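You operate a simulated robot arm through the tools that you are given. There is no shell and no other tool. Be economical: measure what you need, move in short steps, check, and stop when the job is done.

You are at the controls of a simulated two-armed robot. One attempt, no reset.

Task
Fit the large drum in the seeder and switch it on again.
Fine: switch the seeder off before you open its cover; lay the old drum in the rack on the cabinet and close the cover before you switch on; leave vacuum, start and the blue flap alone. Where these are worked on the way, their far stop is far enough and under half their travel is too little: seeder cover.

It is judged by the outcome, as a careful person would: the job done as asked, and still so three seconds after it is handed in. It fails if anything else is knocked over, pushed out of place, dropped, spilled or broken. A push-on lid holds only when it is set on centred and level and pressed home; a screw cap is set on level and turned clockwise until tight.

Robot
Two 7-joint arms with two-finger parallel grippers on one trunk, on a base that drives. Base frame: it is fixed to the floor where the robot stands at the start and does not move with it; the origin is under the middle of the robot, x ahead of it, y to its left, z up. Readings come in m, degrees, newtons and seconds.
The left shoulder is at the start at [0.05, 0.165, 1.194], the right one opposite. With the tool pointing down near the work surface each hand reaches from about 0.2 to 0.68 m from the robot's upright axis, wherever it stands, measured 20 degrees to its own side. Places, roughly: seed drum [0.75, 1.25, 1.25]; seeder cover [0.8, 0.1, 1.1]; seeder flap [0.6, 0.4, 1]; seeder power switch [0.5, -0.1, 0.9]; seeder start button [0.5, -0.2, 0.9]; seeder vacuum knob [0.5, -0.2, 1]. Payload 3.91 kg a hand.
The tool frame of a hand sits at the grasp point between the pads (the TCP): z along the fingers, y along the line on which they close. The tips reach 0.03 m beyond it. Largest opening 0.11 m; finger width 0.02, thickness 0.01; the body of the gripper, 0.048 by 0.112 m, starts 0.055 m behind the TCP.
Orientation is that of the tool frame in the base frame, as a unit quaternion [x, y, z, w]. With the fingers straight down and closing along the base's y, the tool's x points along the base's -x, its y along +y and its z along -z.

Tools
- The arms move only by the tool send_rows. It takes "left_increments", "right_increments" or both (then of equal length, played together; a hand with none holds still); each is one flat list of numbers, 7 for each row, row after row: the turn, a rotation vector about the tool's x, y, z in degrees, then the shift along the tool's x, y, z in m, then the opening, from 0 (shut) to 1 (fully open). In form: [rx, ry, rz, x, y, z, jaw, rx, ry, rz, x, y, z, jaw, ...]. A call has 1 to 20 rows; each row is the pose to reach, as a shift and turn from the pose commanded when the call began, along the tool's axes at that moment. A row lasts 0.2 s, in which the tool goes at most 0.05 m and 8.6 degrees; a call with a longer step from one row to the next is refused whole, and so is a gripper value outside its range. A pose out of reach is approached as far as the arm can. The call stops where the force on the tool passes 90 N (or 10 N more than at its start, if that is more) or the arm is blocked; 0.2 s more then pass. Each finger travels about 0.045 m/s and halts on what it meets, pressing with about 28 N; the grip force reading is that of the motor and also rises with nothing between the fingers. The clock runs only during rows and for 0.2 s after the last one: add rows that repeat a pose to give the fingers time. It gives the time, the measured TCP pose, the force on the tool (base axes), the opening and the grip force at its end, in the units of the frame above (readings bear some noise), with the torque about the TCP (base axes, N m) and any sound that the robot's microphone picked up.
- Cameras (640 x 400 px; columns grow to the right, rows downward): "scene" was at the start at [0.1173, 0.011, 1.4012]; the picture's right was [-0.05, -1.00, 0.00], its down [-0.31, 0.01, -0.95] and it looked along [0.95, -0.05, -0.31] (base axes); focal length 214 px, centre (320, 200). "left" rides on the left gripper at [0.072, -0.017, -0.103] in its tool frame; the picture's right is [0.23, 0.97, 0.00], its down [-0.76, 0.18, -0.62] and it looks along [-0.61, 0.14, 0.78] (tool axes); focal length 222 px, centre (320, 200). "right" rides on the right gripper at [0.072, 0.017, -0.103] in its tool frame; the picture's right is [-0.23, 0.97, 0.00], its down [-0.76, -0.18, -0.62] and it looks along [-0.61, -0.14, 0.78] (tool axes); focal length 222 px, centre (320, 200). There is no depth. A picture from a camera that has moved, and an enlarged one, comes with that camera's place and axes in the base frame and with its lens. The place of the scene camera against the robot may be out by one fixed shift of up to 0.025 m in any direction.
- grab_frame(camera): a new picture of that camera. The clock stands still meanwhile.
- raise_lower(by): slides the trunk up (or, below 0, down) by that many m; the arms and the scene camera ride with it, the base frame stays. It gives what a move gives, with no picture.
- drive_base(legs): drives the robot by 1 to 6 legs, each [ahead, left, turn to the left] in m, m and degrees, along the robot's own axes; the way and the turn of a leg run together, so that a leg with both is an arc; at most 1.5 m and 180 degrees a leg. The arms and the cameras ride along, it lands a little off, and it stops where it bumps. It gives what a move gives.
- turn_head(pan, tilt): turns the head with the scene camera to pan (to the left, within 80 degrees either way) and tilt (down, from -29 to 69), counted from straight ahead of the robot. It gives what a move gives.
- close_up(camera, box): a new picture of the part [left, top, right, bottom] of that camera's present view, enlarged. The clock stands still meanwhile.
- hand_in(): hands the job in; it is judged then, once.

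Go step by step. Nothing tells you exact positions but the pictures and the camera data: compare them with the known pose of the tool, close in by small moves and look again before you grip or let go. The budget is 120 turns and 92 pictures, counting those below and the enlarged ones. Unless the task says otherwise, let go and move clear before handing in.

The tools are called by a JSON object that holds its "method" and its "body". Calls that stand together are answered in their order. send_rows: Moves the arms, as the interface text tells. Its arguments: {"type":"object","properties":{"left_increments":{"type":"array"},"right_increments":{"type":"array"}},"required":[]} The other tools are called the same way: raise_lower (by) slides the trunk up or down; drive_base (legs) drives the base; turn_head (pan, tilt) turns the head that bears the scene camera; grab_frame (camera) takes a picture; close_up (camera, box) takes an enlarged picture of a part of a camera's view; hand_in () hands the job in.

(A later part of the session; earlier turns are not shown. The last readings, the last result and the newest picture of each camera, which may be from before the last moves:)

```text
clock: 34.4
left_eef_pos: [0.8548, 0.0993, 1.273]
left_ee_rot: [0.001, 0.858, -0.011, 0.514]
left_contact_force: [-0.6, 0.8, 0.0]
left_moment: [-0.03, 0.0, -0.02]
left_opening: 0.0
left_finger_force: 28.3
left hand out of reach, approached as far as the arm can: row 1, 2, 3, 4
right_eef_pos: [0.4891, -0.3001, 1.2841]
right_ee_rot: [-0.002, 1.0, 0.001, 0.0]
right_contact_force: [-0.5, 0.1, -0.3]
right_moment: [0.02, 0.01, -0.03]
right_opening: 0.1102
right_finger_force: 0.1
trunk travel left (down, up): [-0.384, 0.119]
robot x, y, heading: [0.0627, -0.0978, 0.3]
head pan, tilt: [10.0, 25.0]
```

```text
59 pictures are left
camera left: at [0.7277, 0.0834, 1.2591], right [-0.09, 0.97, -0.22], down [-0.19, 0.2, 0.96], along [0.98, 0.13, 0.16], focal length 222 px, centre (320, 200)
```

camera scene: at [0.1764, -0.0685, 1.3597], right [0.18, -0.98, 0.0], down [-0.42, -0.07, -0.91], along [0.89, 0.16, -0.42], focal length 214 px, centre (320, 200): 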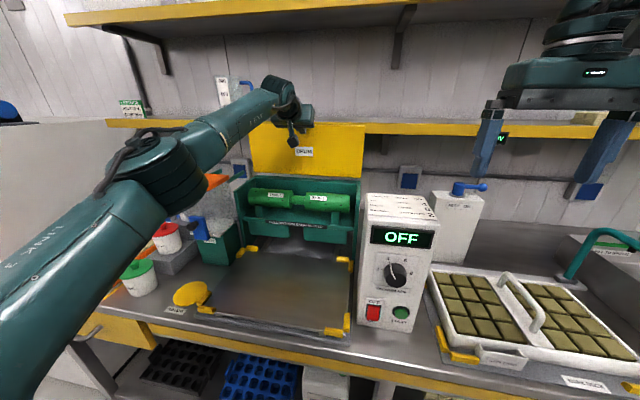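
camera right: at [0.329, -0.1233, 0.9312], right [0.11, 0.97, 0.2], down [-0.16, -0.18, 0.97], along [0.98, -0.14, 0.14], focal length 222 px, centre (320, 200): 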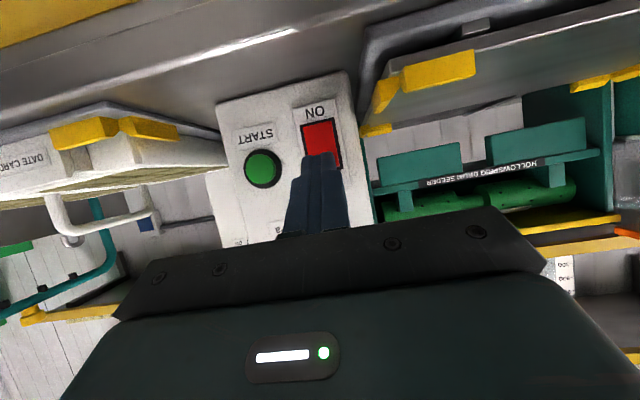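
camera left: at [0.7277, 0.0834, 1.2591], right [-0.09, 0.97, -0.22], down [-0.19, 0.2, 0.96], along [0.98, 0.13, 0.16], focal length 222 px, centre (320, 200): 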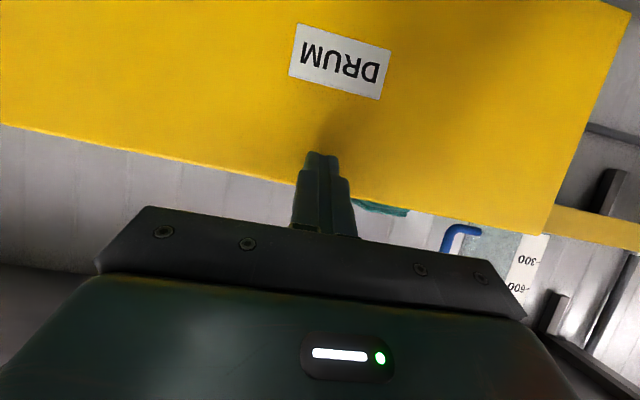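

Arm's reach ends here; I drive the base slightly forward to finish the push.

{"method": "drive_base", "body": {"legs": [[0.05, 0, 0]]}}

{"method": "grab_frame", "body": {"camera": "left"}}

{"method": "grab_frame", "body": {"camera": "scene"}}

```text
clock: 35.3
left_eef_pos: [0.8812, 0.0995, 1.2755]
left_ee_rot: [0.001, 0.863, -0.011, 0.504]
left_contact_force: [-20.2, -0.3, 0.4]
left_moment: [-0.05, 0.1, 0.05]
left_opening: 0.0
left_finger_force: 28.1
right_eef_pos: [0.5236, -0.2996, 1.2851]
right_ee_rot: [-0.002, 1.0, 0.002, 0.001]
right_contact_force: [-1.0, 0.5, 0.5]
right_moment: [-0.02, 0.04, 0.01]
right_opening: 0.1101
right_finger_force: 0.1
trunk travel left (down, up): [-0.384, 0.119]
robot x, y, heading: [0.097, -0.0973, 0.4]
head pan, tilt: [10.0, 25.0]
stopped in leg 1: the force on the tool passed its limit at 114 N (the readings are from after the stop); the commanded pose is now the measured one
```

```text
58 pictures are left
camera left: at [0.7552, 0.0836, 1.2644], right [-0.1, 0.97, -0.22], down [-0.17, 0.2, 0.97], along [0.98, 0.13, 0.14], focal length 222 px, centre (320, 200)
```

left: 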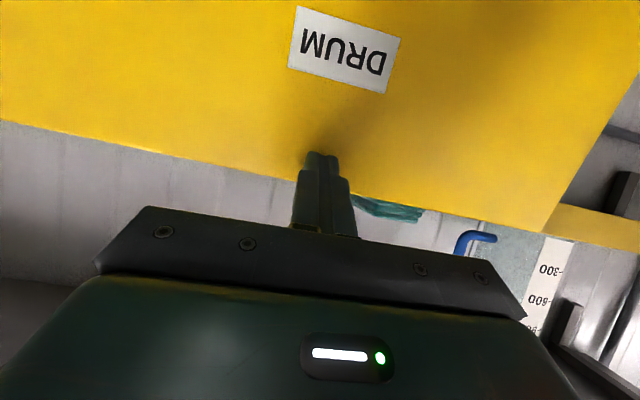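

```text
57 pictures are left
camera scene: at [0.2081, -0.0667, 1.3601], right [0.18, -0.98, 0.0], down [-0.41, -0.08, -0.91], along [0.89, 0.17, -0.42], focal length 214 px, centre (320, 200)
```

scene: 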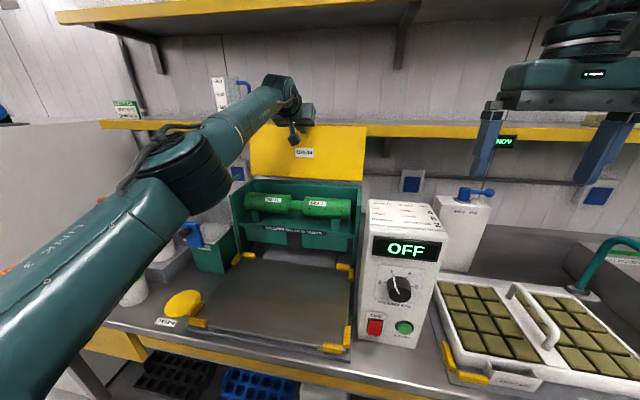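

The cover is at its stop. I draw the hand back and turn it fingers-down, jaws across x, above the drum.

{"method": "send_rows", "body": {"left_increments": [0, 0, 0, 0.0196, 0, -0.035, 0, 0, 0, 0, 0.039, 0, -0.07, 0, 0, 8, 0, 0.035, 0, -0.1, 0, 0, 16, 0, 0.028, 0, -0.125, 0, 0, 24, 0, 0.02, 0, -0.145, 0.2, 0, 32, 0, 0.012, 0, -0.165, 0.4, 0, 40, 0, 0.0045, 0, -0.181, 0.6, 0, 48, 0, 0.0045, 0, -0.181, 0.8, 0, 55, 0, 0.0045, 0, -0.181, 1, 0, 59.5, 0, 0.0045, 0, -0.181, 1]}}

{"method": "grab_frame", "body": {"camera": "left"}}

```text
clock: 37.5
left_eef_pos: [0.6588, 0.0964, 1.3327]
left_ee_rot: [0.007, 0.998, -0.008, 0.059]
left_contact_force: [-0.1, -1.1, 0.0]
left_moment: [0.02, -0.02, 0.0]
left_opening: 0.11
left_finger_force: 0.0
left hand out of reach, approached as far as the arm can: row 7, 8, 9, 10
right_eef_pos: [0.5266, -0.3, 1.2831]
right_ee_rot: [-0.003, 1.0, 0.002, 0.0]
right_contact_force: [0.5, -0.2, -0.4]
right_moment: [0.02, 0.03, 0.04]
right_opening: 0.1098
right_finger_force: 0.0
trunk travel left (down, up): [-0.384, 0.119]
robot x, y, heading: [0.097, -0.1024, 0.4]
head pan, tilt: [10.0, 25.0]
```

```text
56 pictures are left
camera left: at [0.5736, 0.082, 1.4265], right [-0.21, 0.98, -0.04], down [0.69, 0.18, 0.71], along [0.7, 0.12, -0.71], focal length 222 px, centre (320, 200)
```

left: 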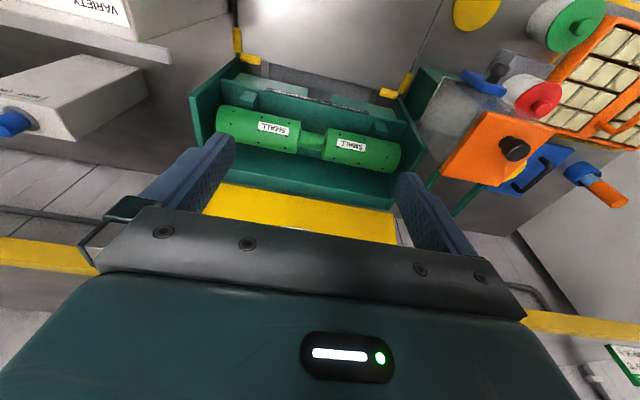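

Drum shaft centre is about [0.786, 0.098, 1.055]. I go above it and straighten the hand, then turn it 90°.

{"method": "send_rows", "body": {"left_increments": [0, 3, 0, -0.035, 0, 0.02, 1, 0, 6.8, 0, -0.07, 0.001, 0.05, 1, 0, 6.8, 0, -0.1, 0.002, 0.085, 1, 0, 6.8, 0, -0.11, 0.002, 0.11, 1]}}

{"method": "send_rows", "body": {"left_increments": [0, 0, 8, 0, 0, 0, 1, 0, 0, 16, 0, 0, 0, 1, 0, 0, 24, 0, 0, 0, 1, 0, 0, 32, 0, 0, 0, 1, 0, 0, 40, 0, 0, 0, 1, 0, 0, 48, 0, 0, 0, 1, 0, 0, 56, 0, 0, 0, 1, 0, 0, 64, 0, 0, 0, 1, 0, 0, 72, 0, 0, 0, 1, 0, 0, 80, 0, 0, 0, 1, 0, 0, 88, 0, 0, 0, 1, 0, 0, 90, 0, 0, 0, 1]}}

{"method": "grab_frame", "body": {"camera": "left"}}

{"method": "grab_frame", "body": {"camera": "scene"}}

```text
clock: 38.5
left_eef_pos: [0.6882, 0.0869, 1.2505]
left_ee_rot: [0.007, 1.0, -0.009, 0.0]
left_contact_force: [0.1, -0.3, -0.2]
left_moment: [-0.01, 0.03, 0.03]
left_opening: 0.1099
left_finger_force: 0.1
left hand out of reach, approached as far as the arm can: row 1, 2, 3, 4
right_eef_pos: [0.5246, -0.299, 1.2828]
right_ee_rot: [-0.001, 1.0, 0.002, -0.001]
right_contact_force: [0.1, 0.5, -0.4]
right_moment: [0.0, -0.02, -0.03]
right_opening: 0.1101
right_finger_force: 0.1
trunk travel left (down, up): [-0.384, 0.119]
robot x, y, heading: [0.0977, -0.0981, 0.5]
head pan, tilt: [10.0, 25.0]
```

```text
clock: 41.1
left_eef_pos: [0.4149, -0.038, 1.1805]
left_ee_rot: [0.707, 0.707, -0.006, 0.007]
left_contact_force: [-0.1, 0.1, 0.0]
left_moment: [-0.04, 0.0, 0.01]
left_opening: 0.1098
left_finger_force: 0.0
left hand out of reach, approached as far as the arm can: row 1, 2, 3, 4, 5, 6, 7, 8, 9, 10, 11, 12
right_eef_pos: [0.5246, -0.3001, 1.2834]
right_ee_rot: [-0.002, 1.0, 0.0, -0.001]
right_contact_force: [-0.7, 0.1, -0.3]
right_moment: [0.03, -0.03, -0.03]
right_opening: 0.1098
right_finger_force: 0.0
trunk travel left (down, up): [-0.384, 0.119]
robot x, y, heading: [0.0974, -0.0984, 0.6]
head pan, tilt: [10.0, 25.0]
```

```text
55 pictures are left
camera left: at [0.3964, 0.0359, 1.2833], right [0.97, 0.23, 0.0], down [0.18, -0.75, 0.64], along [0.14, -0.62, -0.77], focal length 222 px, centre (320, 200)
```

left: 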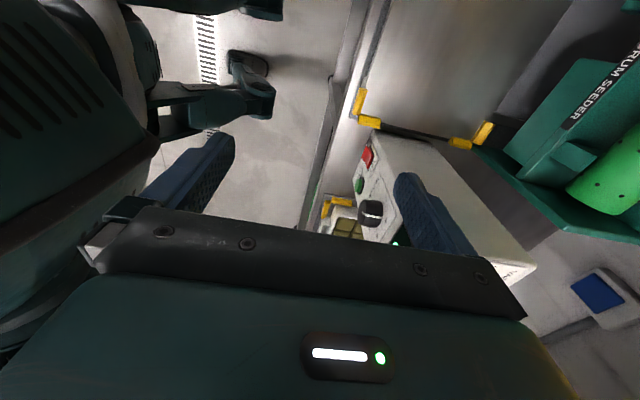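

```text
54 pictures are left
camera scene: at [0.2121, -0.0668, 1.3597], right [0.18, -0.98, 0.0], down [-0.42, -0.08, -0.91], along [0.89, 0.17, -0.42], focal length 214 px, centre (320, 200)
```

scene: 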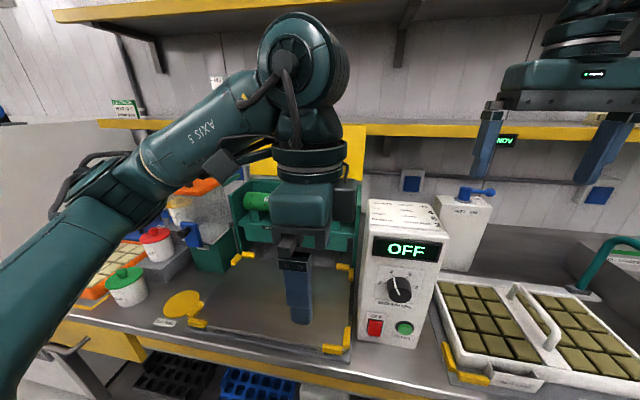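

The height and distance put the turned hand out of reach. There is ample room before the bench, so I drive nearer and raise the trunk.

{"method": "drive_base", "body": {"legs": [[0.1, 0.03, -0.5]]}}

{"method": "raise_lower", "body": {"by": 0.115}}

```text
clock: 42.3
left_eef_pos: [0.5147, -0.0108, 1.1811]
left_ee_rot: [0.71, 0.704, -0.005, 0.008]
left_contact_force: [0.6, 0.2, 0.0]
left_moment: [-0.02, 0.03, -0.01]
left_opening: 0.11
left_finger_force: 0.0
right_eef_pos: [0.6241, -0.2735, 1.2829]
right_ee_rot: [0.003, 1.0, 0.001, -0.002]
right_contact_force: [-0.1, 0.4, -0.3]
right_moment: [-0.02, 0.03, 0.03]
right_opening: 0.1099
right_finger_force: 0.1
trunk travel left (down, up): [-0.384, 0.119]
robot x, y, heading: [0.1952, -0.0676, 0.1]
head pan, tilt: [10.0, 25.0]
```

```text
clock: 43.7
left_eef_pos: [0.5139, -0.0109, 1.2957]
left_ee_rot: [0.71, 0.705, -0.006, 0.008]
left_contact_force: [0.7, -0.7, 0.0]
left_moment: [0.03, 0.01, 0.0]
left_opening: 0.1104
left_finger_force: 0.1
right_eef_pos: [0.6214, -0.2732, 1.3987]
right_ee_rot: [0.002, 1.0, 0.0, -0.002]
right_contact_force: [0.4, 0.1, 0.6]
right_moment: [0.0, -0.04, 0.0]
right_opening: 0.1101
right_finger_force: 0.1
trunk travel left (down, up): [-0.499, 0.004]
robot x, y, heading: [0.1964, -0.0713, 0.2]
head pan, tilt: [10.0, 25.0]
```

{"method": "send_rows", "body": {"left_increments": [0, 0, 0, 0.02, 0.04, 0.01, 1, 0, 0, 0, 0.04, 0.08, 0.02, 1, 0, 0, 0, 0.06, 0.12, 0.035, 1, 0, 0, 0, 0.08, 0.16, 0.05, 1, 0, 0, 0, 0.095, 0.2, 0.07, 1, 0, 0, 0, 0.105, 0.235, 0.09, 1, 0, 0, 0, 0.109, 0.262, 0.12, 1, 0, 0, 0, 0.109, 0.272, 0.136, 1]}}

{"method": "grab_frame", "body": {"camera": "left"}}

{"method": "grab_frame", "body": {"camera": "scene"}}

```text
clock: 45.5
left_eef_pos: [0.5192, -0.0007, 1.2223]
left_ee_rot: [0.709, 0.705, -0.005, 0.009]
left_contact_force: [-0.6, 0.0, 0.6]
left_moment: [0.01, -0.02, -0.02]
left_opening: 0.11
left_finger_force: 0.0
left hand out of reach, approached as far as the arm can: row 1, 2, 3, 4, 5, 6, 7, 8
right_eef_pos: [0.621, -0.2736, 1.3995]
right_ee_rot: [0.002, 1.0, 0.0, -0.001]
right_contact_force: [1.1, -0.7, -0.3]
right_moment: [0.0, -0.02, 0.0]
right_opening: 0.1102
right_finger_force: 0.0
trunk travel left (down, up): [-0.499, 0.004]
robot x, y, heading: [0.1942, -0.0707, -0.0]
head pan, tilt: [10.0, 25.0]
```

```text
53 pictures are left
camera left: at [0.5004, 0.074, 1.3246], right [0.97, 0.22, 0.0], down [0.17, -0.75, 0.64], along [0.14, -0.62, -0.77], focal length 222 px, centre (320, 200)
```

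left: 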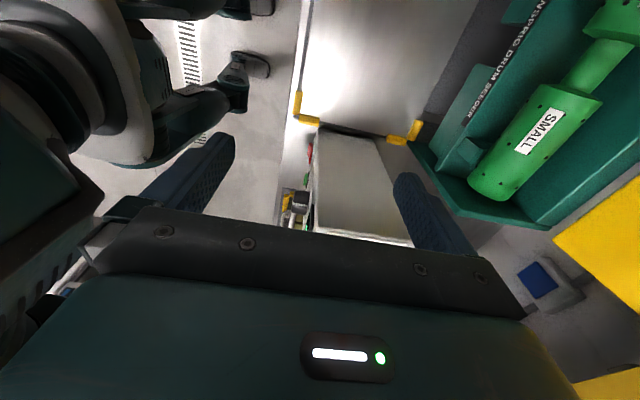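

```text
52 pictures are left
camera scene: at [0.31, -0.0374, 1.4747], right [0.17, -0.98, 0.0], down [-0.42, -0.07, -0.91], along [0.89, 0.16, -0.42], focal length 214 px, centre (320, 200)
```

scene: 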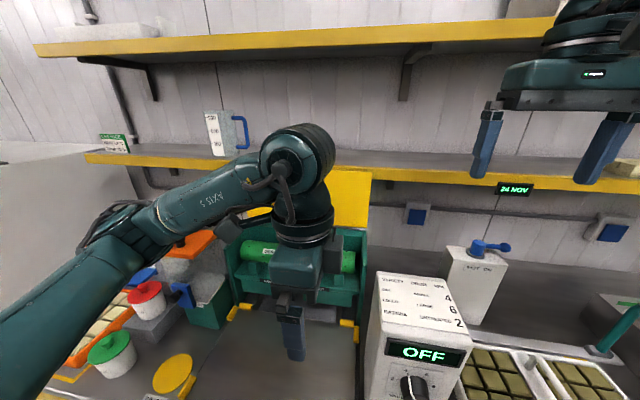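

That yaw hits a joint limit; I turn the wrist the other way round (180° back).

{"method": "send_rows", "body": {"left_increments": [0, 0, -8.2, 0, 0, -0.01, 1, 0, 0, -16.4, 0.01, 0, -0.02, 1, 0, 0, -24.6, 0.02, 0, -0.03, 1, 0, 0, -32.8, 0.03, 0, -0.03, 1, 0, 0, -41, 0.04, 0, -0.03, 1, 0, 0, -49.2, 0.05, 0, -0.03, 1, 0, 0, -57.4, 0.06, 0, -0.03, 1, 0, 0, -65.6, 0.07, 0, -0.03, 1, 0, 0, -73.8, 0.08, 0, -0.03, 1, 0, 0, -82, 0.09, 0, -0.03, 1, 0, 0, -90, 0.1, 0, -0.03, 1]}}

{"method": "send_rows", "body": {"left_increments": [0, 0, -8.2, 0, 0, 0, 1, 0, 0, -16.4, 0, 0, 0, 1, 0, 0, -24.6, 0, 0, 0, 1, 0, 0, -32.8, 0, 0, 0, 1, 0, 0, -41, 0, 0, 0, 1, 0, 0, -49.2, 0, 0, 0, 1, 0, 0, -57.4, 0, 0, 0, 1, 0, 0, -65.6, 0, 0, 0, 1, 0, 0, -73.8, 0, 0, 0, 1, 0, 0, -82, 0, 0, 0, 1, 0, 0, -90, 0, 0, 0, 1]}}

```text
clock: 47.9
left_eef_pos: [0.5261, 0.1011, 1.2497]
left_ee_rot: [0.001, 1.0, -0.009, 0.001]
left_contact_force: [0.8, 0.1, 0.2]
left_moment: [0.02, -0.03, 0.03]
left_opening: 0.1098
left_finger_force: 0.1
right_eef_pos: [0.621, -0.2732, 1.3987]
right_ee_rot: [0.002, 1.0, 0.002, -0.001]
right_contact_force: [-0.5, 0.6, 0.2]
right_moment: [0.02, 0.02, -0.04]
right_opening: 0.11
right_finger_force: 0.1
trunk travel left (down, up): [-0.499, 0.004]
robot x, y, heading: [0.1987, -0.0709, -0.0]
head pan, tilt: [10.0, 25.0]
```

```text
clock: 50.3
left_eef_pos: [0.5257, 0.1021, 1.2494]
left_ee_rot: [-0.706, 0.708, -0.008, -0.006]
left_contact_force: [-0.5, -0.2, -0.4]
left_moment: [-0.01, -0.02, 0.02]
left_opening: 0.1099
left_finger_force: 0.1
right_eef_pos: [0.6215, -0.2721, 1.3977]
right_ee_rot: [0.003, 1.0, 0.0, -0.001]
right_contact_force: [0.4, 0.4, -0.6]
right_moment: [-0.04, -0.01, 0.02]
right_opening: 0.1101
right_finger_force: 0.1
trunk travel left (down, up): [-0.499, 0.004]
robot x, y, heading: [0.1941, -0.0669, 0.1]
head pan, tilt: [10.0, 25.0]
```

That works. Now forward over the drum.

{"method": "send_rows", "body": {"left_increments": [0, 0, 0, 0, -0.045, 0, 1, 0, 0, 0, 0, -0.09, 0, 1, 0, 0, 0, 0, -0.135, 0.01, 1, 0, 0, 0, 0.002, -0.18, 0.025, 1, 0, 0, 0, 0.004, -0.22, 0.05, 1, 0, 0, 0, 0.004, -0.25, 0.08, 1, 0, 0, 0, 0.004, -0.26, 0.1, 1]}}

{"method": "grab_frame", "body": {"camera": "left"}}

{"method": "close_up", "body": {"camera": "scene", "box": [200, 130, 400, 310]}}

```text
clock: 51.9
left_eef_pos: [0.7867, 0.0935, 1.1496]
left_ee_rot: [-0.705, 0.71, -0.008, -0.005]
left_contact_force: [0.5, 0.0, -0.2]
left_moment: [0.0, 0.02, 0.03]
left_opening: 0.11
left_finger_force: 0.1
right_eef_pos: [0.623, -0.2728, 1.3984]
right_ee_rot: [0.002, 1.0, 0.001, 0.0]
right_contact_force: [0.5, 0.5, -0.1]
right_moment: [-0.01, 0.01, 0.0]
right_opening: 0.11
right_finger_force: 0.1
trunk travel left (down, up): [-0.499, 0.004]
robot x, y, heading: [0.1945, -0.0693, 0.2]
head pan, tilt: [10.0, 25.0]
```

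```text
51 pictures are left
camera left: at [0.8022, 0.0233, 1.2553], right [-0.98, -0.22, 0.0], down [-0.18, 0.77, 0.61], along [-0.13, 0.59, -0.79], focal length 222 px, centre (320, 200)
```

left: 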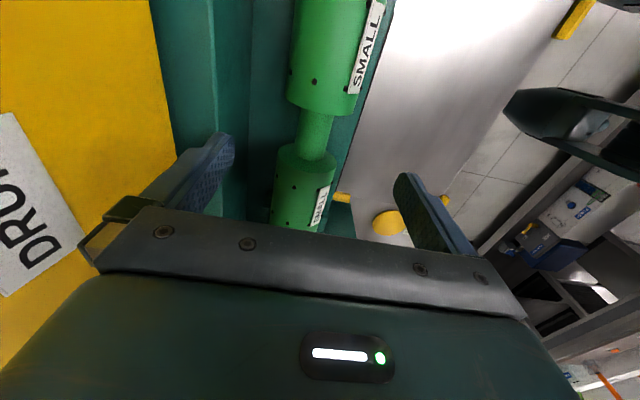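

```text
2.22 times, centred on (300, 220) of scene
camera zoom: at [0.3103, -0.0373, 1.4747], right [0.17, -0.98, 0.0], down [-0.42, -0.07, -0.91], along [0.89, 0.16, -0.42], focal length 477 px, centre (364, 156)
```

zoom: 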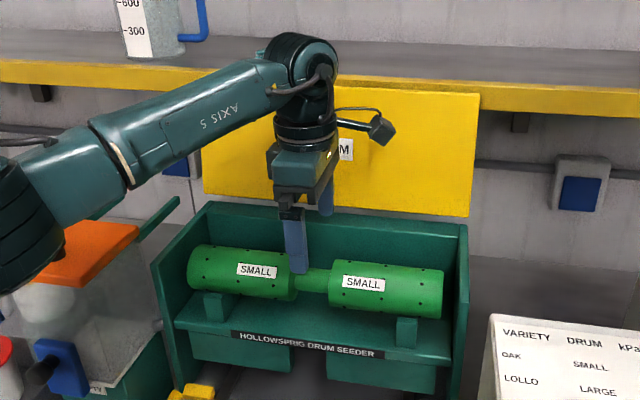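

The shaft sits between the fingers, centred near y 0.10. I shift 6 mm and descend to it, watching the force.

{"method": "send_rows", "body": {"left_increments": [0, 0, 0, -0.006, -0.002, 0.03, 1, 0, 0, 0, -0.006, -0.002, 0.055, 0.9, 0, 0, 0, -0.006, -0.002, 0.075, 0.8, 0, 0, 0, -0.006, -0.002, 0.085, 0.8]}}

{"method": "grab_frame", "body": {"camera": "left"}}

{"method": "close_up", "body": {"camera": "scene", "box": [240, 170, 360, 290]}}

```text
clock: 52.9
left_eef_pos: [0.789, 0.0977, 1.0648]
left_ee_rot: [-0.705, 0.709, -0.008, -0.005]
left_contact_force: [-0.6, -0.3, -0.8]
left_moment: [0.0, 0.02, -0.02]
left_opening: 0.0881
left_finger_force: 0.2
right_eef_pos: [0.6228, -0.2727, 1.3975]
right_ee_rot: [0.002, 1.0, 0.0, -0.001]
right_contact_force: [0.2, 0.0, 0.5]
right_moment: [0.0, 0.0, -0.05]
right_opening: 0.11
right_finger_force: 0.0
trunk travel left (down, up): [-0.499, 0.004]
robot x, y, heading: [0.2033, -0.0687, 0.3]
head pan, tilt: [10.0, 25.0]
```

```text
49 pictures are left
camera left: at [0.8042, 0.0272, 1.1691], right [-0.98, -0.22, 0.0], down [-0.17, 0.77, 0.61], along [-0.13, 0.59, -0.79], focal length 222 px, centre (320, 200)
```

left: 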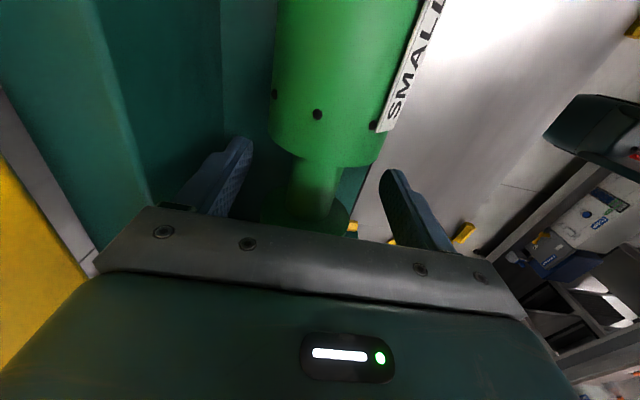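

```text
3.33 times, centred on (300, 230) of scene
camera zoom: at [0.3101, -0.0375, 1.4747], right [0.17, -0.98, 0.0], down [-0.42, -0.07, -0.91], along [0.89, 0.16, -0.42], focal length 715 px, centre (387, 100)
```

zoom: 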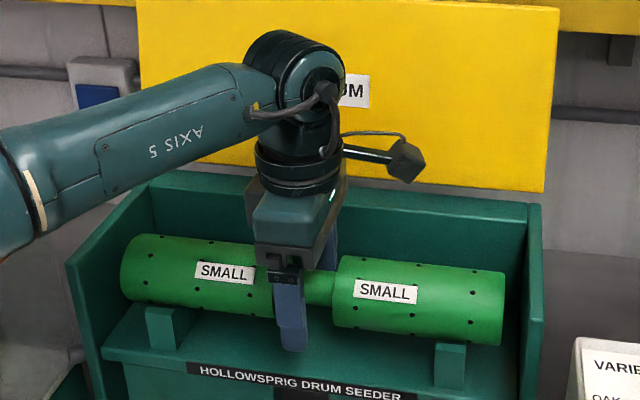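

Fingers straddle the shaft clear of both cylinders. I close the grip.

{"method": "send_rows", "body": {"left_increments": [0, 0, 0, 0, 0, 0, 0.4, 0, 0, 0, 0, 0, 0, 0.1, 0, 0, 0, 0, 0, 0, 0, 0, 0, 0, 0, 0, 0, 0, 0, 0, 0, 0, 0, 0, 0, 0, 0, 0, 0, 0, 0, 0]}}

```text
clock: 54.3
left_eef_pos: [0.7897, 0.098, 1.0651]
left_ee_rot: [-0.705, 0.709, -0.009, -0.005]
left_contact_force: [4.7, -1.9, 2.7]
left_moment: [-0.05, -0.07, 0.63]
left_opening: 0.0291
left_finger_force: 28.2
right_eef_pos: [0.6229, -0.2725, 1.3981]
right_ee_rot: [0.002, 1.0, 0.001, 0.0]
right_contact_force: [-0.6, -0.2, -0.3]
right_moment: [0.04, -0.03, 0.0]
right_opening: 0.1099
right_finger_force: 0.1
trunk travel left (down, up): [-0.499, 0.004]
robot x, y, heading: [0.1947, -0.0669, -0.1]
head pan, tilt: [10.0, 25.0]
```

Gripped (shaft 29 mm). Lift a little and check.

{"method": "send_rows", "body": {"left_increments": [0, 0, 0, 0, 0, -0.01, 0, 0, 0, 0, 0, 0, -0.025, 0, 0, 0, 0, 0, 0, -0.045, 0, 0, 0, 0, 0, 0, -0.07, 0, 0, 0, 0, 0, 0, -0.09, 0]}}

{"method": "close_up", "body": {"camera": "scene", "box": [200, 130, 400, 310]}}

```text
clock: 55.5
left_eef_pos: [0.7889, 0.1004, 1.1538]
left_ee_rot: [-0.705, 0.709, -0.008, -0.005]
left_contact_force: [-0.2, 0.7, -4.3]
left_moment: [-0.02, 0.02, -0.14]
left_opening: 0.0292
left_finger_force: 27.7
right_eef_pos: [0.6214, -0.2726, 1.3988]
right_ee_rot: [0.003, 1.0, 0.0, -0.001]
right_contact_force: [-0.8, 0.1, -0.1]
right_moment: [-0.01, -0.01, -0.03]
right_opening: 0.1099
right_finger_force: 0.1
trunk travel left (down, up): [-0.499, 0.004]
robot x, y, heading: [0.1943, -0.0668, -0.1]
head pan, tilt: [10.0, 25.0]
```

```text
2.22 times, centred on (300, 220) of scene
camera zoom: at [0.3103, -0.0375, 1.4747], right [0.17, -0.98, 0.0], down [-0.42, -0.07, -0.91], along [0.89, 0.16, -0.42], focal length 477 px, centre (364, 156)
```

zoom: 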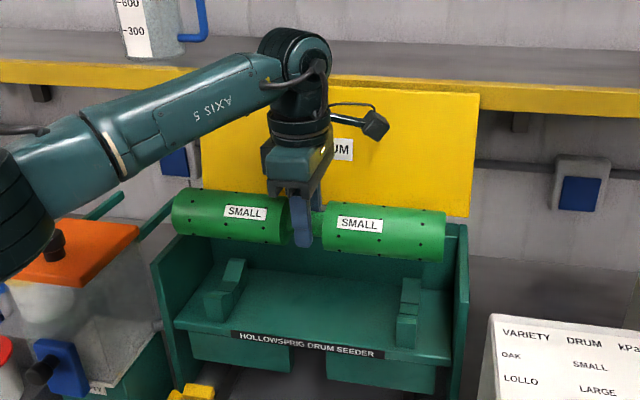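

The old drum is up, level and secure. I draw it back, then reverse the base and drive left to the cabinet.

{"method": "send_rows", "body": {"left_increments": [0, 0, 0, 0, 0.03, -0.005, 0, 0, 0, 0, 0, 0.07, -0.01, 0, 0, 0, 0, 0, 0.11, -0.02, 0, 0, 0, 0, 0, 0.15, -0.04, 0, 0, 0, 0, 0, 0.19, -0.06, 0, 0, 0, 0, 0, 0.22, -0.08, 0, 0, 0, 0, 0, 0.25, -0.1, 0, 0, 0, 0, 0, 0.28, -0.13, 0]}}

{"method": "drive_base", "body": {"legs": [[-0.4, 0, 0], [0, 0.6, 0]]}}

{"method": "turn_head", "body": {"pan": 40, "tilt": 12}}

{"method": "grab_frame", "body": {"camera": "scene"}}

```text
clock: 57.3
left_eef_pos: [0.508, 0.1027, 1.2833]
left_ee_rot: [-0.704, 0.71, -0.008, -0.004]
left_contact_force: [0.3, 0.9, -3.3]
left_moment: [0.0, 0.05, -0.18]
left_opening: 0.0287
left_finger_force: 27.8
right_eef_pos: [0.6209, -0.2725, 1.3992]
right_ee_rot: [0.003, 1.0, 0.001, 0.0]
right_contact_force: [0.1, -0.5, 0.1]
right_moment: [-0.02, -0.01, 0.0]
right_opening: 0.1101
right_finger_force: 0.0
trunk travel left (down, up): [-0.499, 0.004]
robot x, y, heading: [0.1959, -0.0703, -0.2]
head pan, tilt: [10.0, 25.0]
```

```text
clock: 65.2
left_eef_pos: [0.0923, 0.6967, 1.2825]
left_ee_rot: [-0.706, 0.708, -0.007, -0.006]
left_contact_force: [0.3, -0.2, -3.5]
left_moment: [0.01, 0.02, 0.02]
left_opening: 0.0285
left_finger_force: 27.8
right_eef_pos: [0.2082, 0.3204, 1.3983]
right_ee_rot: [0.0, 1.0, 0.002, -0.001]
right_contact_force: [-0.3, 0.5, 0.2]
right_moment: [-0.02, 0.0, 0.01]
right_opening: 0.1102
right_finger_force: 0.0
trunk travel left (down, up): [-0.499, 0.004]
robot x, y, heading: [-0.2193, 0.5224, 0.0]
head pan, tilt: [10.0, 25.0]
```

```text
clock: 66.1
left_eef_pos: [0.0922, 0.6958, 1.2823]
left_ee_rot: [-0.706, 0.708, -0.008, -0.006]
left_contact_force: [0.4, 0.1, -2.5]
left_moment: [0.01, 0.03, 0.03]
left_opening: 0.0286
left_finger_force: 27.8
right_eef_pos: [0.2076, 0.3217, 1.3982]
right_ee_rot: [0.0, 1.0, 0.0, 0.0]
right_contact_force: [0.4, 0.4, -0.5]
right_moment: [0.01, -0.02, -0.03]
right_opening: 0.1099
right_finger_force: 0.1
trunk travel left (down, up): [-0.499, 0.004]
robot x, y, heading: [-0.2199, 0.5204, 0.0]
head pan, tilt: [40.0, 12.0]
```

```text
46 pictures are left
camera scene: at [-0.1249, 0.5989, 1.4958], right [0.65, -0.76, 0.0], down [-0.16, -0.13, -0.98], along [0.75, 0.63, -0.21], focal length 214 px, centre (320, 200)
```

scene: 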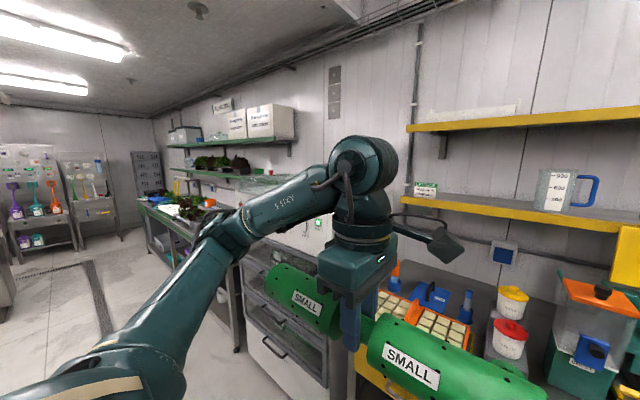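

The arm hides the cabinet top; I drive further left and look over it.

{"method": "drive_base", "body": {"legs": [[0, 0.55, 0]]}}

{"method": "turn_head", "body": {"pan": 0, "tilt": 20}}

{"method": "grab_frame", "body": {"camera": "scene"}}

{"method": "grab_frame", "body": {"camera": "right"}}

```text
clock: 71.3
left_eef_pos: [0.09, 1.2328, 1.2845]
left_ee_rot: [-0.705, 0.709, -0.008, -0.006]
left_contact_force: [-0.7, -0.2, -3.1]
left_moment: [0.01, -0.02, -0.02]
left_opening: 0.0282
left_finger_force: 27.7
right_eef_pos: [0.204, 0.8585, 1.3998]
right_ee_rot: [0.002, 1.0, 0.0, -0.001]
right_contact_force: [0.6, -0.1, -0.3]
right_moment: [-0.02, -0.02, 0.05]
right_opening: 0.1101
right_finger_force: 0.0
trunk travel left (down, up): [-0.499, 0.004]
robot x, y, heading: [-0.2226, 1.0619, -0.0]
head pan, tilt: [40.0, 12.0]
```

```text
clock: 72.4
left_eef_pos: [0.0911, 1.2326, 1.2828]
left_ee_rot: [-0.705, 0.709, -0.008, -0.006]
left_contact_force: [1.3, 1.4, -4.6]
left_moment: [0.03, -0.03, -0.03]
left_opening: 0.0281
left_finger_force: 28.0
right_eef_pos: [0.205, 0.8576, 1.3987]
right_ee_rot: [0.002, 1.0, 0.001, -0.001]
right_contact_force: [-0.2, 0.0, -0.2]
right_moment: [0.0, -0.01, -0.01]
right_opening: 0.1098
right_finger_force: 0.0
trunk travel left (down, up): [-0.499, 0.004]
robot x, y, heading: [-0.2238, 1.0611, -0.1]
head pan, tilt: [0.0, 20.0]
```

```text
45 pictures are left
camera scene: at [-0.1048, 1.0763, 1.4828], right [0.0, -1.0, 0.0], down [-0.34, 0.0, -0.94], along [0.94, 0.0, -0.34], focal length 214 px, centre (320, 200)
```

scene: 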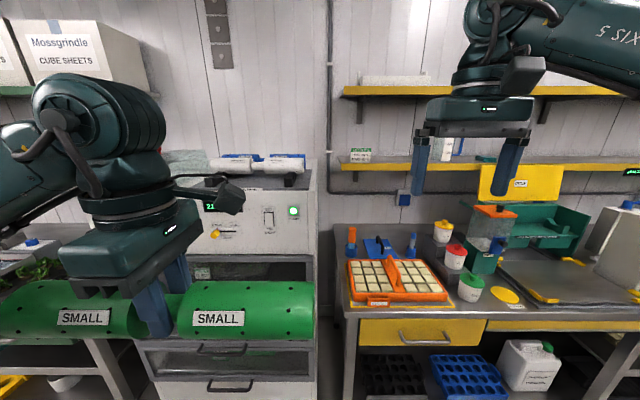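

```text
44 pictures are left
camera right: at [0.1331, 0.8753, 1.5026], right [0.23, 0.97, 0.0], down [0.76, -0.18, 0.62], along [0.61, -0.14, -0.78], focal length 222 px, centre (320, 200)
```

right: 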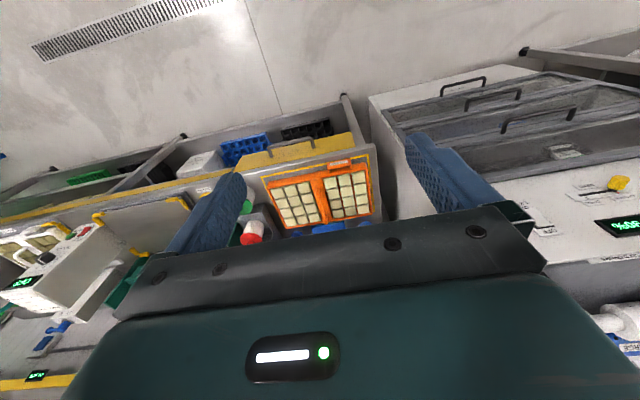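

{"method": "close_up", "body": {"camera": "scene", "box": [150, 130, 330, 240]}}

```text
3.56 times, centred on (240, 185) of scene
camera zoom: at [-0.1048, 1.0763, 1.4828], right [0.0, -1.0, 0.0], down [-0.34, 0.0, -0.94], along [0.94, 0.0, -0.34], focal length 763 px, centre (604, 253)
```

zoom: 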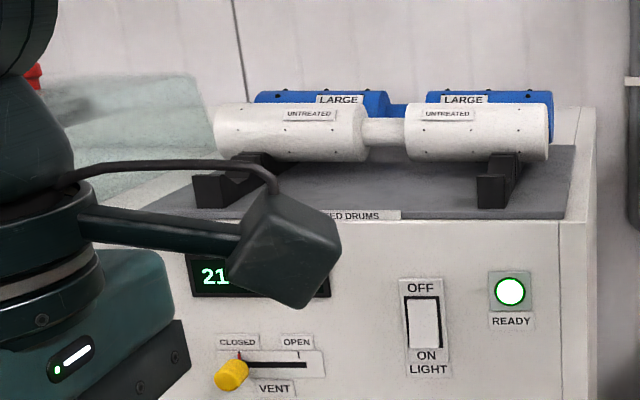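

On the cabinet is a rack: a white "UNTREATED" drum and behind it the blue "LARGE" one; a front slot seems free. I move closer to see it from above.

{"method": "drive_base", "body": {"legs": [[0.2, 0.2, 0]]}}

{"method": "turn_head", "body": {"pan": 0, "tilt": 25}}

{"method": "grab_frame", "body": {"camera": "scene"}}

{"method": "grab_frame", "body": {"camera": "right"}}

```text
clock: 74.8
left_eef_pos: [0.2918, 1.4342, 1.2826]
left_ee_rot: [0.708, -0.706, 0.009, 0.006]
left_contact_force: [-0.5, 0.3, -3.6]
left_moment: [-0.01, 0.01, 0.01]
left_opening: 0.0282
left_finger_force: 28.4
right_eef_pos: [0.4092, 1.0605, 1.3995]
right_ee_rot: [-0.002, 1.0, 0.001, -0.001]
right_contact_force: [-0.3, 0.0, 0.5]
right_moment: [-0.05, 0.0, -0.01]
right_opening: 0.1102
right_finger_force: 0.0
trunk travel left (down, up): [-0.499, 0.004]
robot x, y, heading: [-0.0187, 1.2597, 0.2]
head pan, tilt: [0.0, 20.0]
```

```text
clock: 75.4
left_eef_pos: [0.2915, 1.4338, 1.2833]
left_ee_rot: [0.707, -0.707, 0.009, 0.005]
left_contact_force: [-0.1, -0.6, -3.8]
left_moment: [0.01, -0.05, 0.0]
left_opening: 0.0282
left_finger_force: 27.7
right_eef_pos: [0.4082, 1.0597, 1.3984]
right_ee_rot: [-0.001, 1.0, 0.001, -0.001]
right_contact_force: [-0.1, -0.1, 0.2]
right_moment: [-0.01, -0.01, -0.02]
right_opening: 0.1099
right_finger_force: 0.1
trunk travel left (down, up): [-0.499, 0.004]
robot x, y, heading: [-0.02, 1.2606, 0.6]
head pan, tilt: [0.0, 25.0]
```

```text
42 pictures are left
camera scene: at [0.0961, 1.2762, 1.4747], right [0.01, -1.0, 0.0], down [-0.42, 0.0, -0.91], along [0.91, 0.01, -0.42], focal length 214 px, centre (320, 200)
```

scene: 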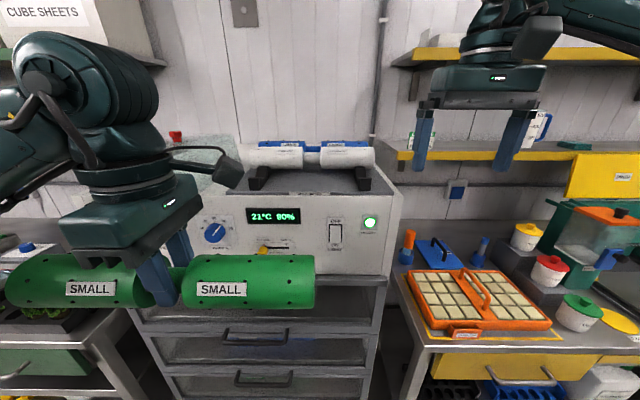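

```text
41 pictures are left
camera right: at [0.3362, 1.0769, 1.5027], right [0.22, 0.97, 0.0], down [0.76, -0.18, 0.62], along [0.61, -0.14, -0.78], focal length 222 px, centre (320, 200)
```

right: 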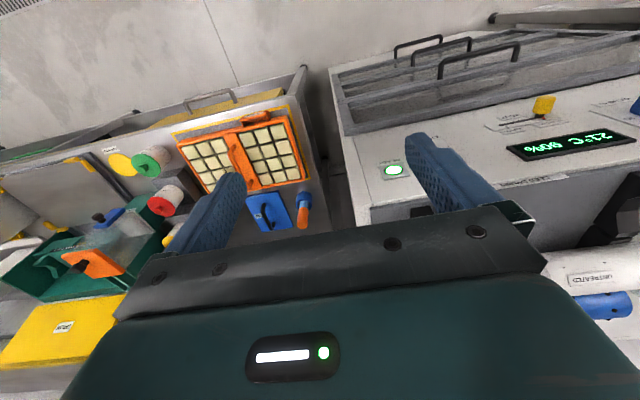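

{"method": "close_up", "body": {"camera": "scene", "box": [235, 130, 385, 210]}}

```text
4.27 times, centred on (310, 170) of scene
camera zoom: at [0.0961, 1.2762, 1.4747], right [0.01, -1.0, 0.0], down [-0.42, 0.0, -0.91], along [0.91, 0.01, -0.42], focal length 915 px, centre (363, 328)
```

zoom: 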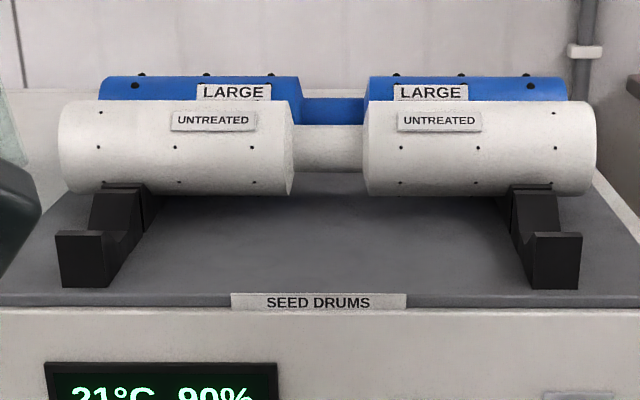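

The front slot of the rack is free; I estimate its axis at about [0.60, 1.28, 1.325]. I raise the drum and move the robot nearer.

{"method": "send_rows", "body": {"left_increments": [0, 0, 0, 0, 0, -0.03, 0, 0, 0, 0, 0, 0, -0.06, 0, 0, 0, 0, 0, 0, -0.09, 0, 0, 0, 0, 0, 0, -0.115, 0]}}

{"method": "drive_base", "body": {"legs": [[0.13, -0.13, -0.5]]}}

{"method": "grab_frame", "body": {"camera": "left"}}

{"method": "grab_frame", "body": {"camera": "scene"}}

```text
clock: 76.4
left_eef_pos: [0.2881, 1.4362, 1.3999]
left_ee_rot: [0.708, -0.707, 0.008, 0.006]
left_contact_force: [0.6, -0.2, -3.0]
left_moment: [0.01, -0.02, -0.04]
left_opening: 0.0281
left_finger_force: 28.1
right_eef_pos: [0.4077, 1.0591, 1.3995]
right_ee_rot: [-0.002, 1.0, 0.001, -0.001]
right_contact_force: [0.2, 0.4, 1.1]
right_moment: [0.04, 0.02, 0.0]
right_opening: 0.11
right_finger_force: 0.0
trunk travel left (down, up): [-0.499, 0.004]
robot x, y, heading: [-0.022, 1.2606, 0.6]
head pan, tilt: [0.0, 25.0]
```

```text
clock: 78.2
left_eef_pos: [0.4217, 1.3074, 1.3998]
left_ee_rot: [-0.704, 0.71, -0.009, -0.007]
left_contact_force: [-0.5, -0.9, -3.6]
left_moment: [0.04, 0.0, -0.01]
left_opening: 0.0283
left_finger_force: 28.3
right_eef_pos: [0.5373, 0.9298, 1.3989]
right_ee_rot: [0.002, 1.0, 0.001, -0.001]
right_contact_force: [0.2, -0.2, -0.4]
right_moment: [0.03, 0.02, -0.02]
right_opening: 0.1099
right_finger_force: 0.0
trunk travel left (down, up): [-0.499, 0.004]
robot x, y, heading: [0.1091, 1.1349, -0.2]
head pan, tilt: [0.0, 25.0]
```

```text
39 pictures are left
camera left: at [0.4368, 1.2372, 1.5054], right [-0.98, -0.22, 0.0], down [-0.18, 0.77, 0.61], along [-0.14, 0.59, -0.79], focal length 222 px, centre (320, 200)
```

left: 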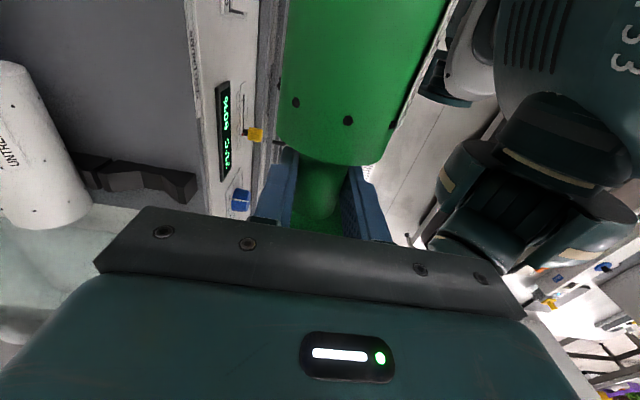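

```text
38 pictures are left
camera scene: at [0.227, 1.149, 1.4747], right [0.0, -1.0, 0.0], down [-0.42, 0.0, -0.91], along [0.91, 0.0, -0.42], focal length 214 px, centre (320, 200)
```

scene: 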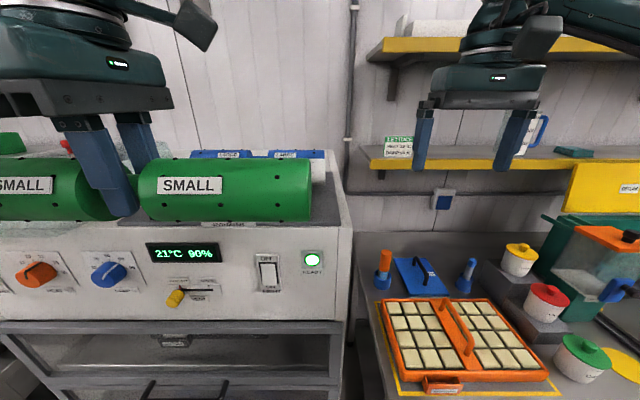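

{"method": "close_up", "body": {"camera": "left", "box": [0, 80, 260, 240]}}

```text
2.46 times, centred on (130, 160) of left
camera zoom: at [0.4368, 1.2372, 1.5054], right [-0.98, -0.22, 0.0], down [-0.18, 0.77, 0.61], along [-0.14, 0.59, -0.79], focal length 547 px, centre (788, 298)
```

zoom: 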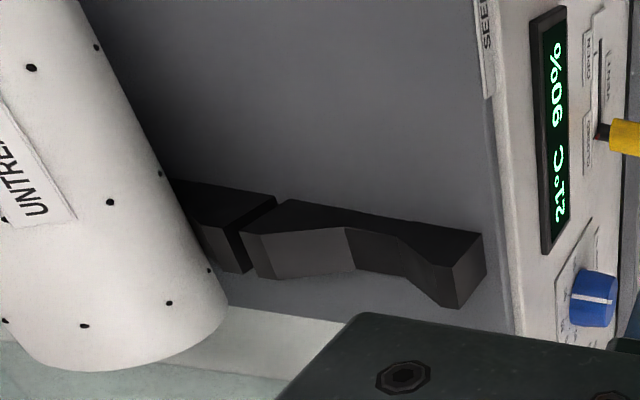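

The front V-notch valley is near x 0.593. I move the drum above it at height 1.40.

{"method": "send_rows", "body": {"left_increments": [0, 0, 0, 0.006, -0.04, 0, 0, 0, 0, 0, 0.012, -0.08, 0, 0, 0, 0, 0, 0.018, -0.12, 0, 0, 0, 0, 0, 0.024, -0.155, 0, 0, 0, 0, 0, 0.024, -0.17, 0, 0]}}

{"method": "grab_frame", "body": {"camera": "left"}}

{"method": "grab_frame", "body": {"camera": "scene"}}

```text
clock: 79.4
left_eef_pos: [0.5907, 1.2834, 1.4015]
left_ee_rot: [-0.705, 0.709, -0.007, -0.005]
left_contact_force: [0.8, -0.3, -3.2]
left_moment: [0.02, 0.03, 0.0]
left_opening: 0.0281
left_finger_force: 28.2
right_eef_pos: [0.5377, 0.9314, 1.3981]
right_ee_rot: [0.001, 1.0, 0.001, -0.002]
right_contact_force: [-1.0, -0.3, 0.7]
right_moment: [0.0, -0.01, 0.01]
right_opening: 0.1098
right_finger_force: 0.0
trunk travel left (down, up): [-0.499, 0.004]
robot x, y, heading: [0.1125, 1.132, -0.1]
head pan, tilt: [0.0, 25.0]
```

```text
36 pictures are left
camera left: at [0.6048, 1.2124, 1.5066], right [-0.98, -0.22, 0.0], down [-0.18, 0.77, 0.61], along [-0.14, 0.59, -0.79], focal length 222 px, centre (320, 200)
```

left: 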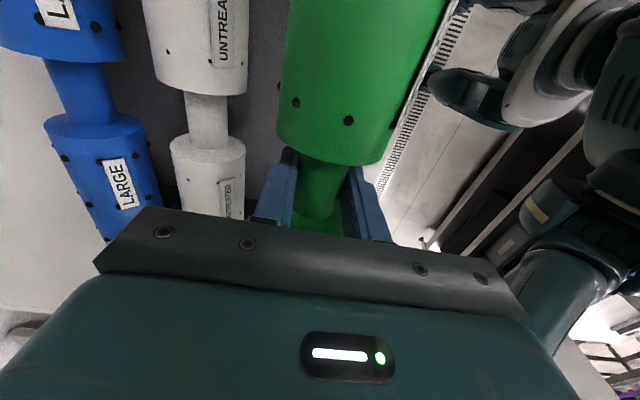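

```text
35 pictures are left
camera scene: at [0.2269, 1.1494, 1.4747], right [0.0, -1.0, 0.0], down [-0.42, 0.0, -0.91], along [0.91, 0.0, -0.42], focal length 214 px, centre (320, 200)
```

scene: 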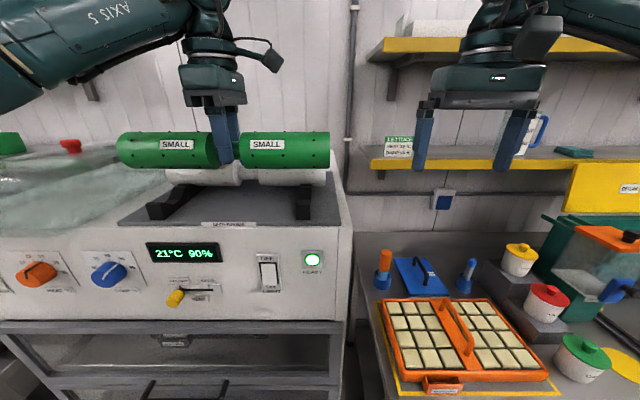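

White and blue shafts come out at x≈0.68 and 0.767, y≈1.286, so the free slot is at x≈0.593. I lower the drum.

{"method": "send_rows", "body": {"left_increments": [0, 0, 0, -0.006, -0.002, 0.03, 0, 0, 0, 0, -0.006, -0.002, 0.05, 0, 0, 0, 0, -0.006, -0.002, 0.06, 0, 0, 0, 0, -0.006, -0.002, 0.064, 0]}}

{"method": "close_up", "body": {"camera": "scene", "box": [100, 110, 350, 240]}}

```text
clock: 80.4
left_eef_pos: [0.593, 1.2873, 1.3371]
left_ee_rot: [-0.705, 0.709, -0.008, -0.006]
left_contact_force: [0.3, 0.0, -2.4]
left_moment: [-0.02, 0.03, -0.01]
left_opening: 0.0281
left_finger_force: 28.4
right_eef_pos: [0.5375, 0.9288, 1.3984]
right_ee_rot: [0.002, 1.0, 0.001, -0.001]
right_contact_force: [0.2, 0.2, 0.2]
right_moment: [-0.05, 0.0, -0.02]
right_opening: 0.1101
right_finger_force: 0.1
trunk travel left (down, up): [-0.499, 0.004]
robot x, y, heading: [0.1135, 1.1315, 0.2]
head pan, tilt: [0.0, 25.0]
```

```text
2.56 times, centred on (225, 175) of scene
camera zoom: at [0.2269, 1.1492, 1.4747], right [0.0, -1.0, 0.0], down [-0.42, 0.0, -0.91], along [0.91, 0.0, -0.42], focal length 549 px, centre (563, 264)
```

zoom: 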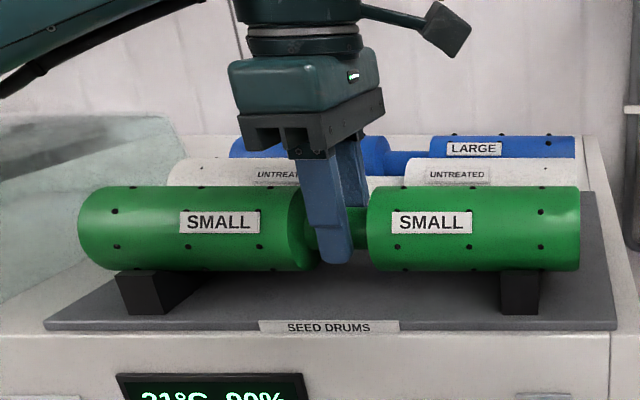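

{"method": "send_rows", "body": {"left_increments": [0, 0, 0, 0, 0, 0.004, 0]}}

{"method": "send_rows", "body": {"left_increments": [0, 0, 0, 0, 0, 0.004, 0]}}

```text
clock: 80.8
left_eef_pos: [0.5935, 1.2867, 1.3358]
left_ee_rot: [-0.705, 0.709, -0.01, -0.004]
left_contact_force: [1.9, 1.7, 12.1]
left_moment: [0.72, -0.04, -0.1]
left_opening: 0.0284
left_finger_force: 28.2
right_eef_pos: [0.5375, 0.9295, 1.4007]
right_ee_rot: [0.001, 1.0, 0.001, -0.001]
right_contact_force: [0.0, 0.0, 0.2]
right_moment: [-0.01, 0.0, -0.02]
right_opening: 0.1101
right_finger_force: 0.0
trunk travel left (down, up): [-0.499, 0.004]
robot x, y, heading: [0.1087, 1.1346, -0.1]
head pan, tilt: [0.0, 25.0]
```

```text
clock: 81.2
left_eef_pos: [0.592, 1.2874, 1.3321]
left_ee_rot: [-0.705, 0.709, -0.011, -0.005]
left_contact_force: [4.9, 5.4, 31.0]
left_moment: [-0.11, -0.23, -0.09]
left_opening: 0.0278
left_finger_force: 27.5
right_eef_pos: [0.5362, 0.929, 1.3998]
right_ee_rot: [0.002, 1.0, 0.001, 0.0]
right_contact_force: [-0.5, -0.1, -0.3]
right_moment: [0.05, -0.04, -0.01]
right_opening: 0.1101
right_finger_force: 0.1
trunk travel left (down, up): [-0.499, 0.004]
robot x, y, heading: [0.1121, 1.1319, -0.2]
head pan, tilt: [0.0, 25.0]
```

Seated (contact at TCP z≈1.335). I ease the pressure, open part-way and rise.

{"method": "send_rows", "body": {"left_increments": [0, 0, 0, 0, 0, -0.004, 0, 0, 0, 0, 0, 0, -0.004, 0.3, 0, 0, 0, 0, 0, -0.004, 0.55, 0, 0, 0, 0, 0, -0.004, 0.6]}}

{"method": "send_rows", "body": {"left_increments": [0, 0, 0, 0, 0, -0.02, 0.6, 0, 0, 0, 0, 0, -0.045, 0.6, 0, 0, 0, 0, 0, -0.08, 0.6, 0, 0, 0, 0, 0, -0.1, 0.7]}}

{"method": "grab_frame", "body": {"camera": "left"}}

{"method": "close_up", "body": {"camera": "scene", "box": [100, 110, 350, 240]}}

```text
clock: 82.2
left_eef_pos: [0.5937, 1.2874, 1.3324]
left_ee_rot: [-0.704, 0.71, -0.008, -0.005]
left_contact_force: [-0.1, -0.6, -0.6]
left_moment: [-0.03, -0.01, -0.01]
left_opening: 0.0659
left_finger_force: 0.1
right_eef_pos: [0.5375, 0.929, 1.3988]
right_ee_rot: [0.001, 1.0, 0.002, -0.001]
right_contact_force: [0.0, 0.0, 0.8]
right_moment: [-0.02, 0.01, -0.04]
right_opening: 0.1101
right_finger_force: 0.1
trunk travel left (down, up): [-0.499, 0.004]
robot x, y, heading: [0.1048, 1.1319, -0.3]
head pan, tilt: [0.0, 25.0]
```

```text
clock: 83.2
left_eef_pos: [0.5938, 1.2883, 1.4332]
left_ee_rot: [-0.704, 0.71, -0.008, -0.006]
left_contact_force: [0.2, -0.1, 0.0]
left_moment: [0.0, -0.03, -0.02]
left_opening: 0.077
left_finger_force: 0.1
right_eef_pos: [0.5372, 0.9296, 1.399]
right_ee_rot: [0.002, 1.0, 0.0, 0.0]
right_contact_force: [0.6, -0.7, -0.6]
right_moment: [0.04, 0.0, 0.02]
right_opening: 0.1101
right_finger_force: 0.0
trunk travel left (down, up): [-0.499, 0.004]
robot x, y, heading: [0.1127, 1.1337, 0.0]
head pan, tilt: [0.0, 25.0]
```

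```text
33 pictures are left
camera left: at [0.6087, 1.2176, 1.5377], right [-0.98, -0.22, 0.0], down [-0.18, 0.77, 0.61], along [-0.13, 0.59, -0.79], focal length 222 px, centre (320, 200)
```

left: 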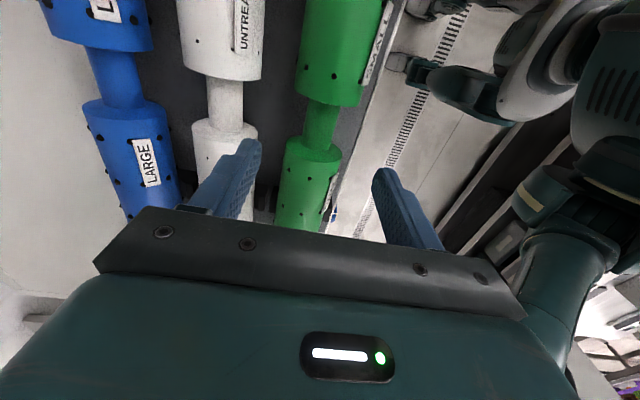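

```text
2.56 times, centred on (225, 175) of scene
camera zoom: at [0.2263, 1.1489, 1.4747], right [0.0, -1.0, 0.0], down [-0.42, 0.0, -0.91], along [0.91, 0.0, -0.42], focal length 549 px, centre (563, 264)
```

zoom: 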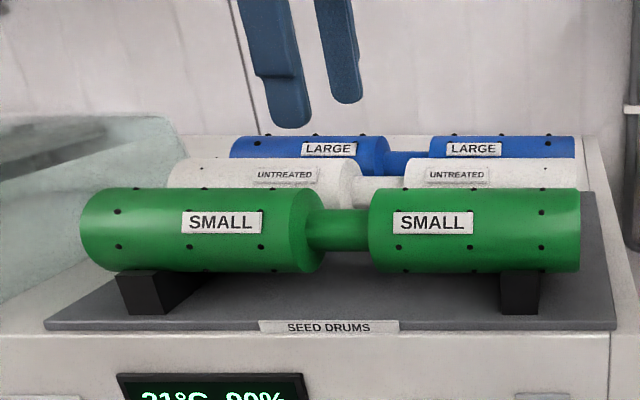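

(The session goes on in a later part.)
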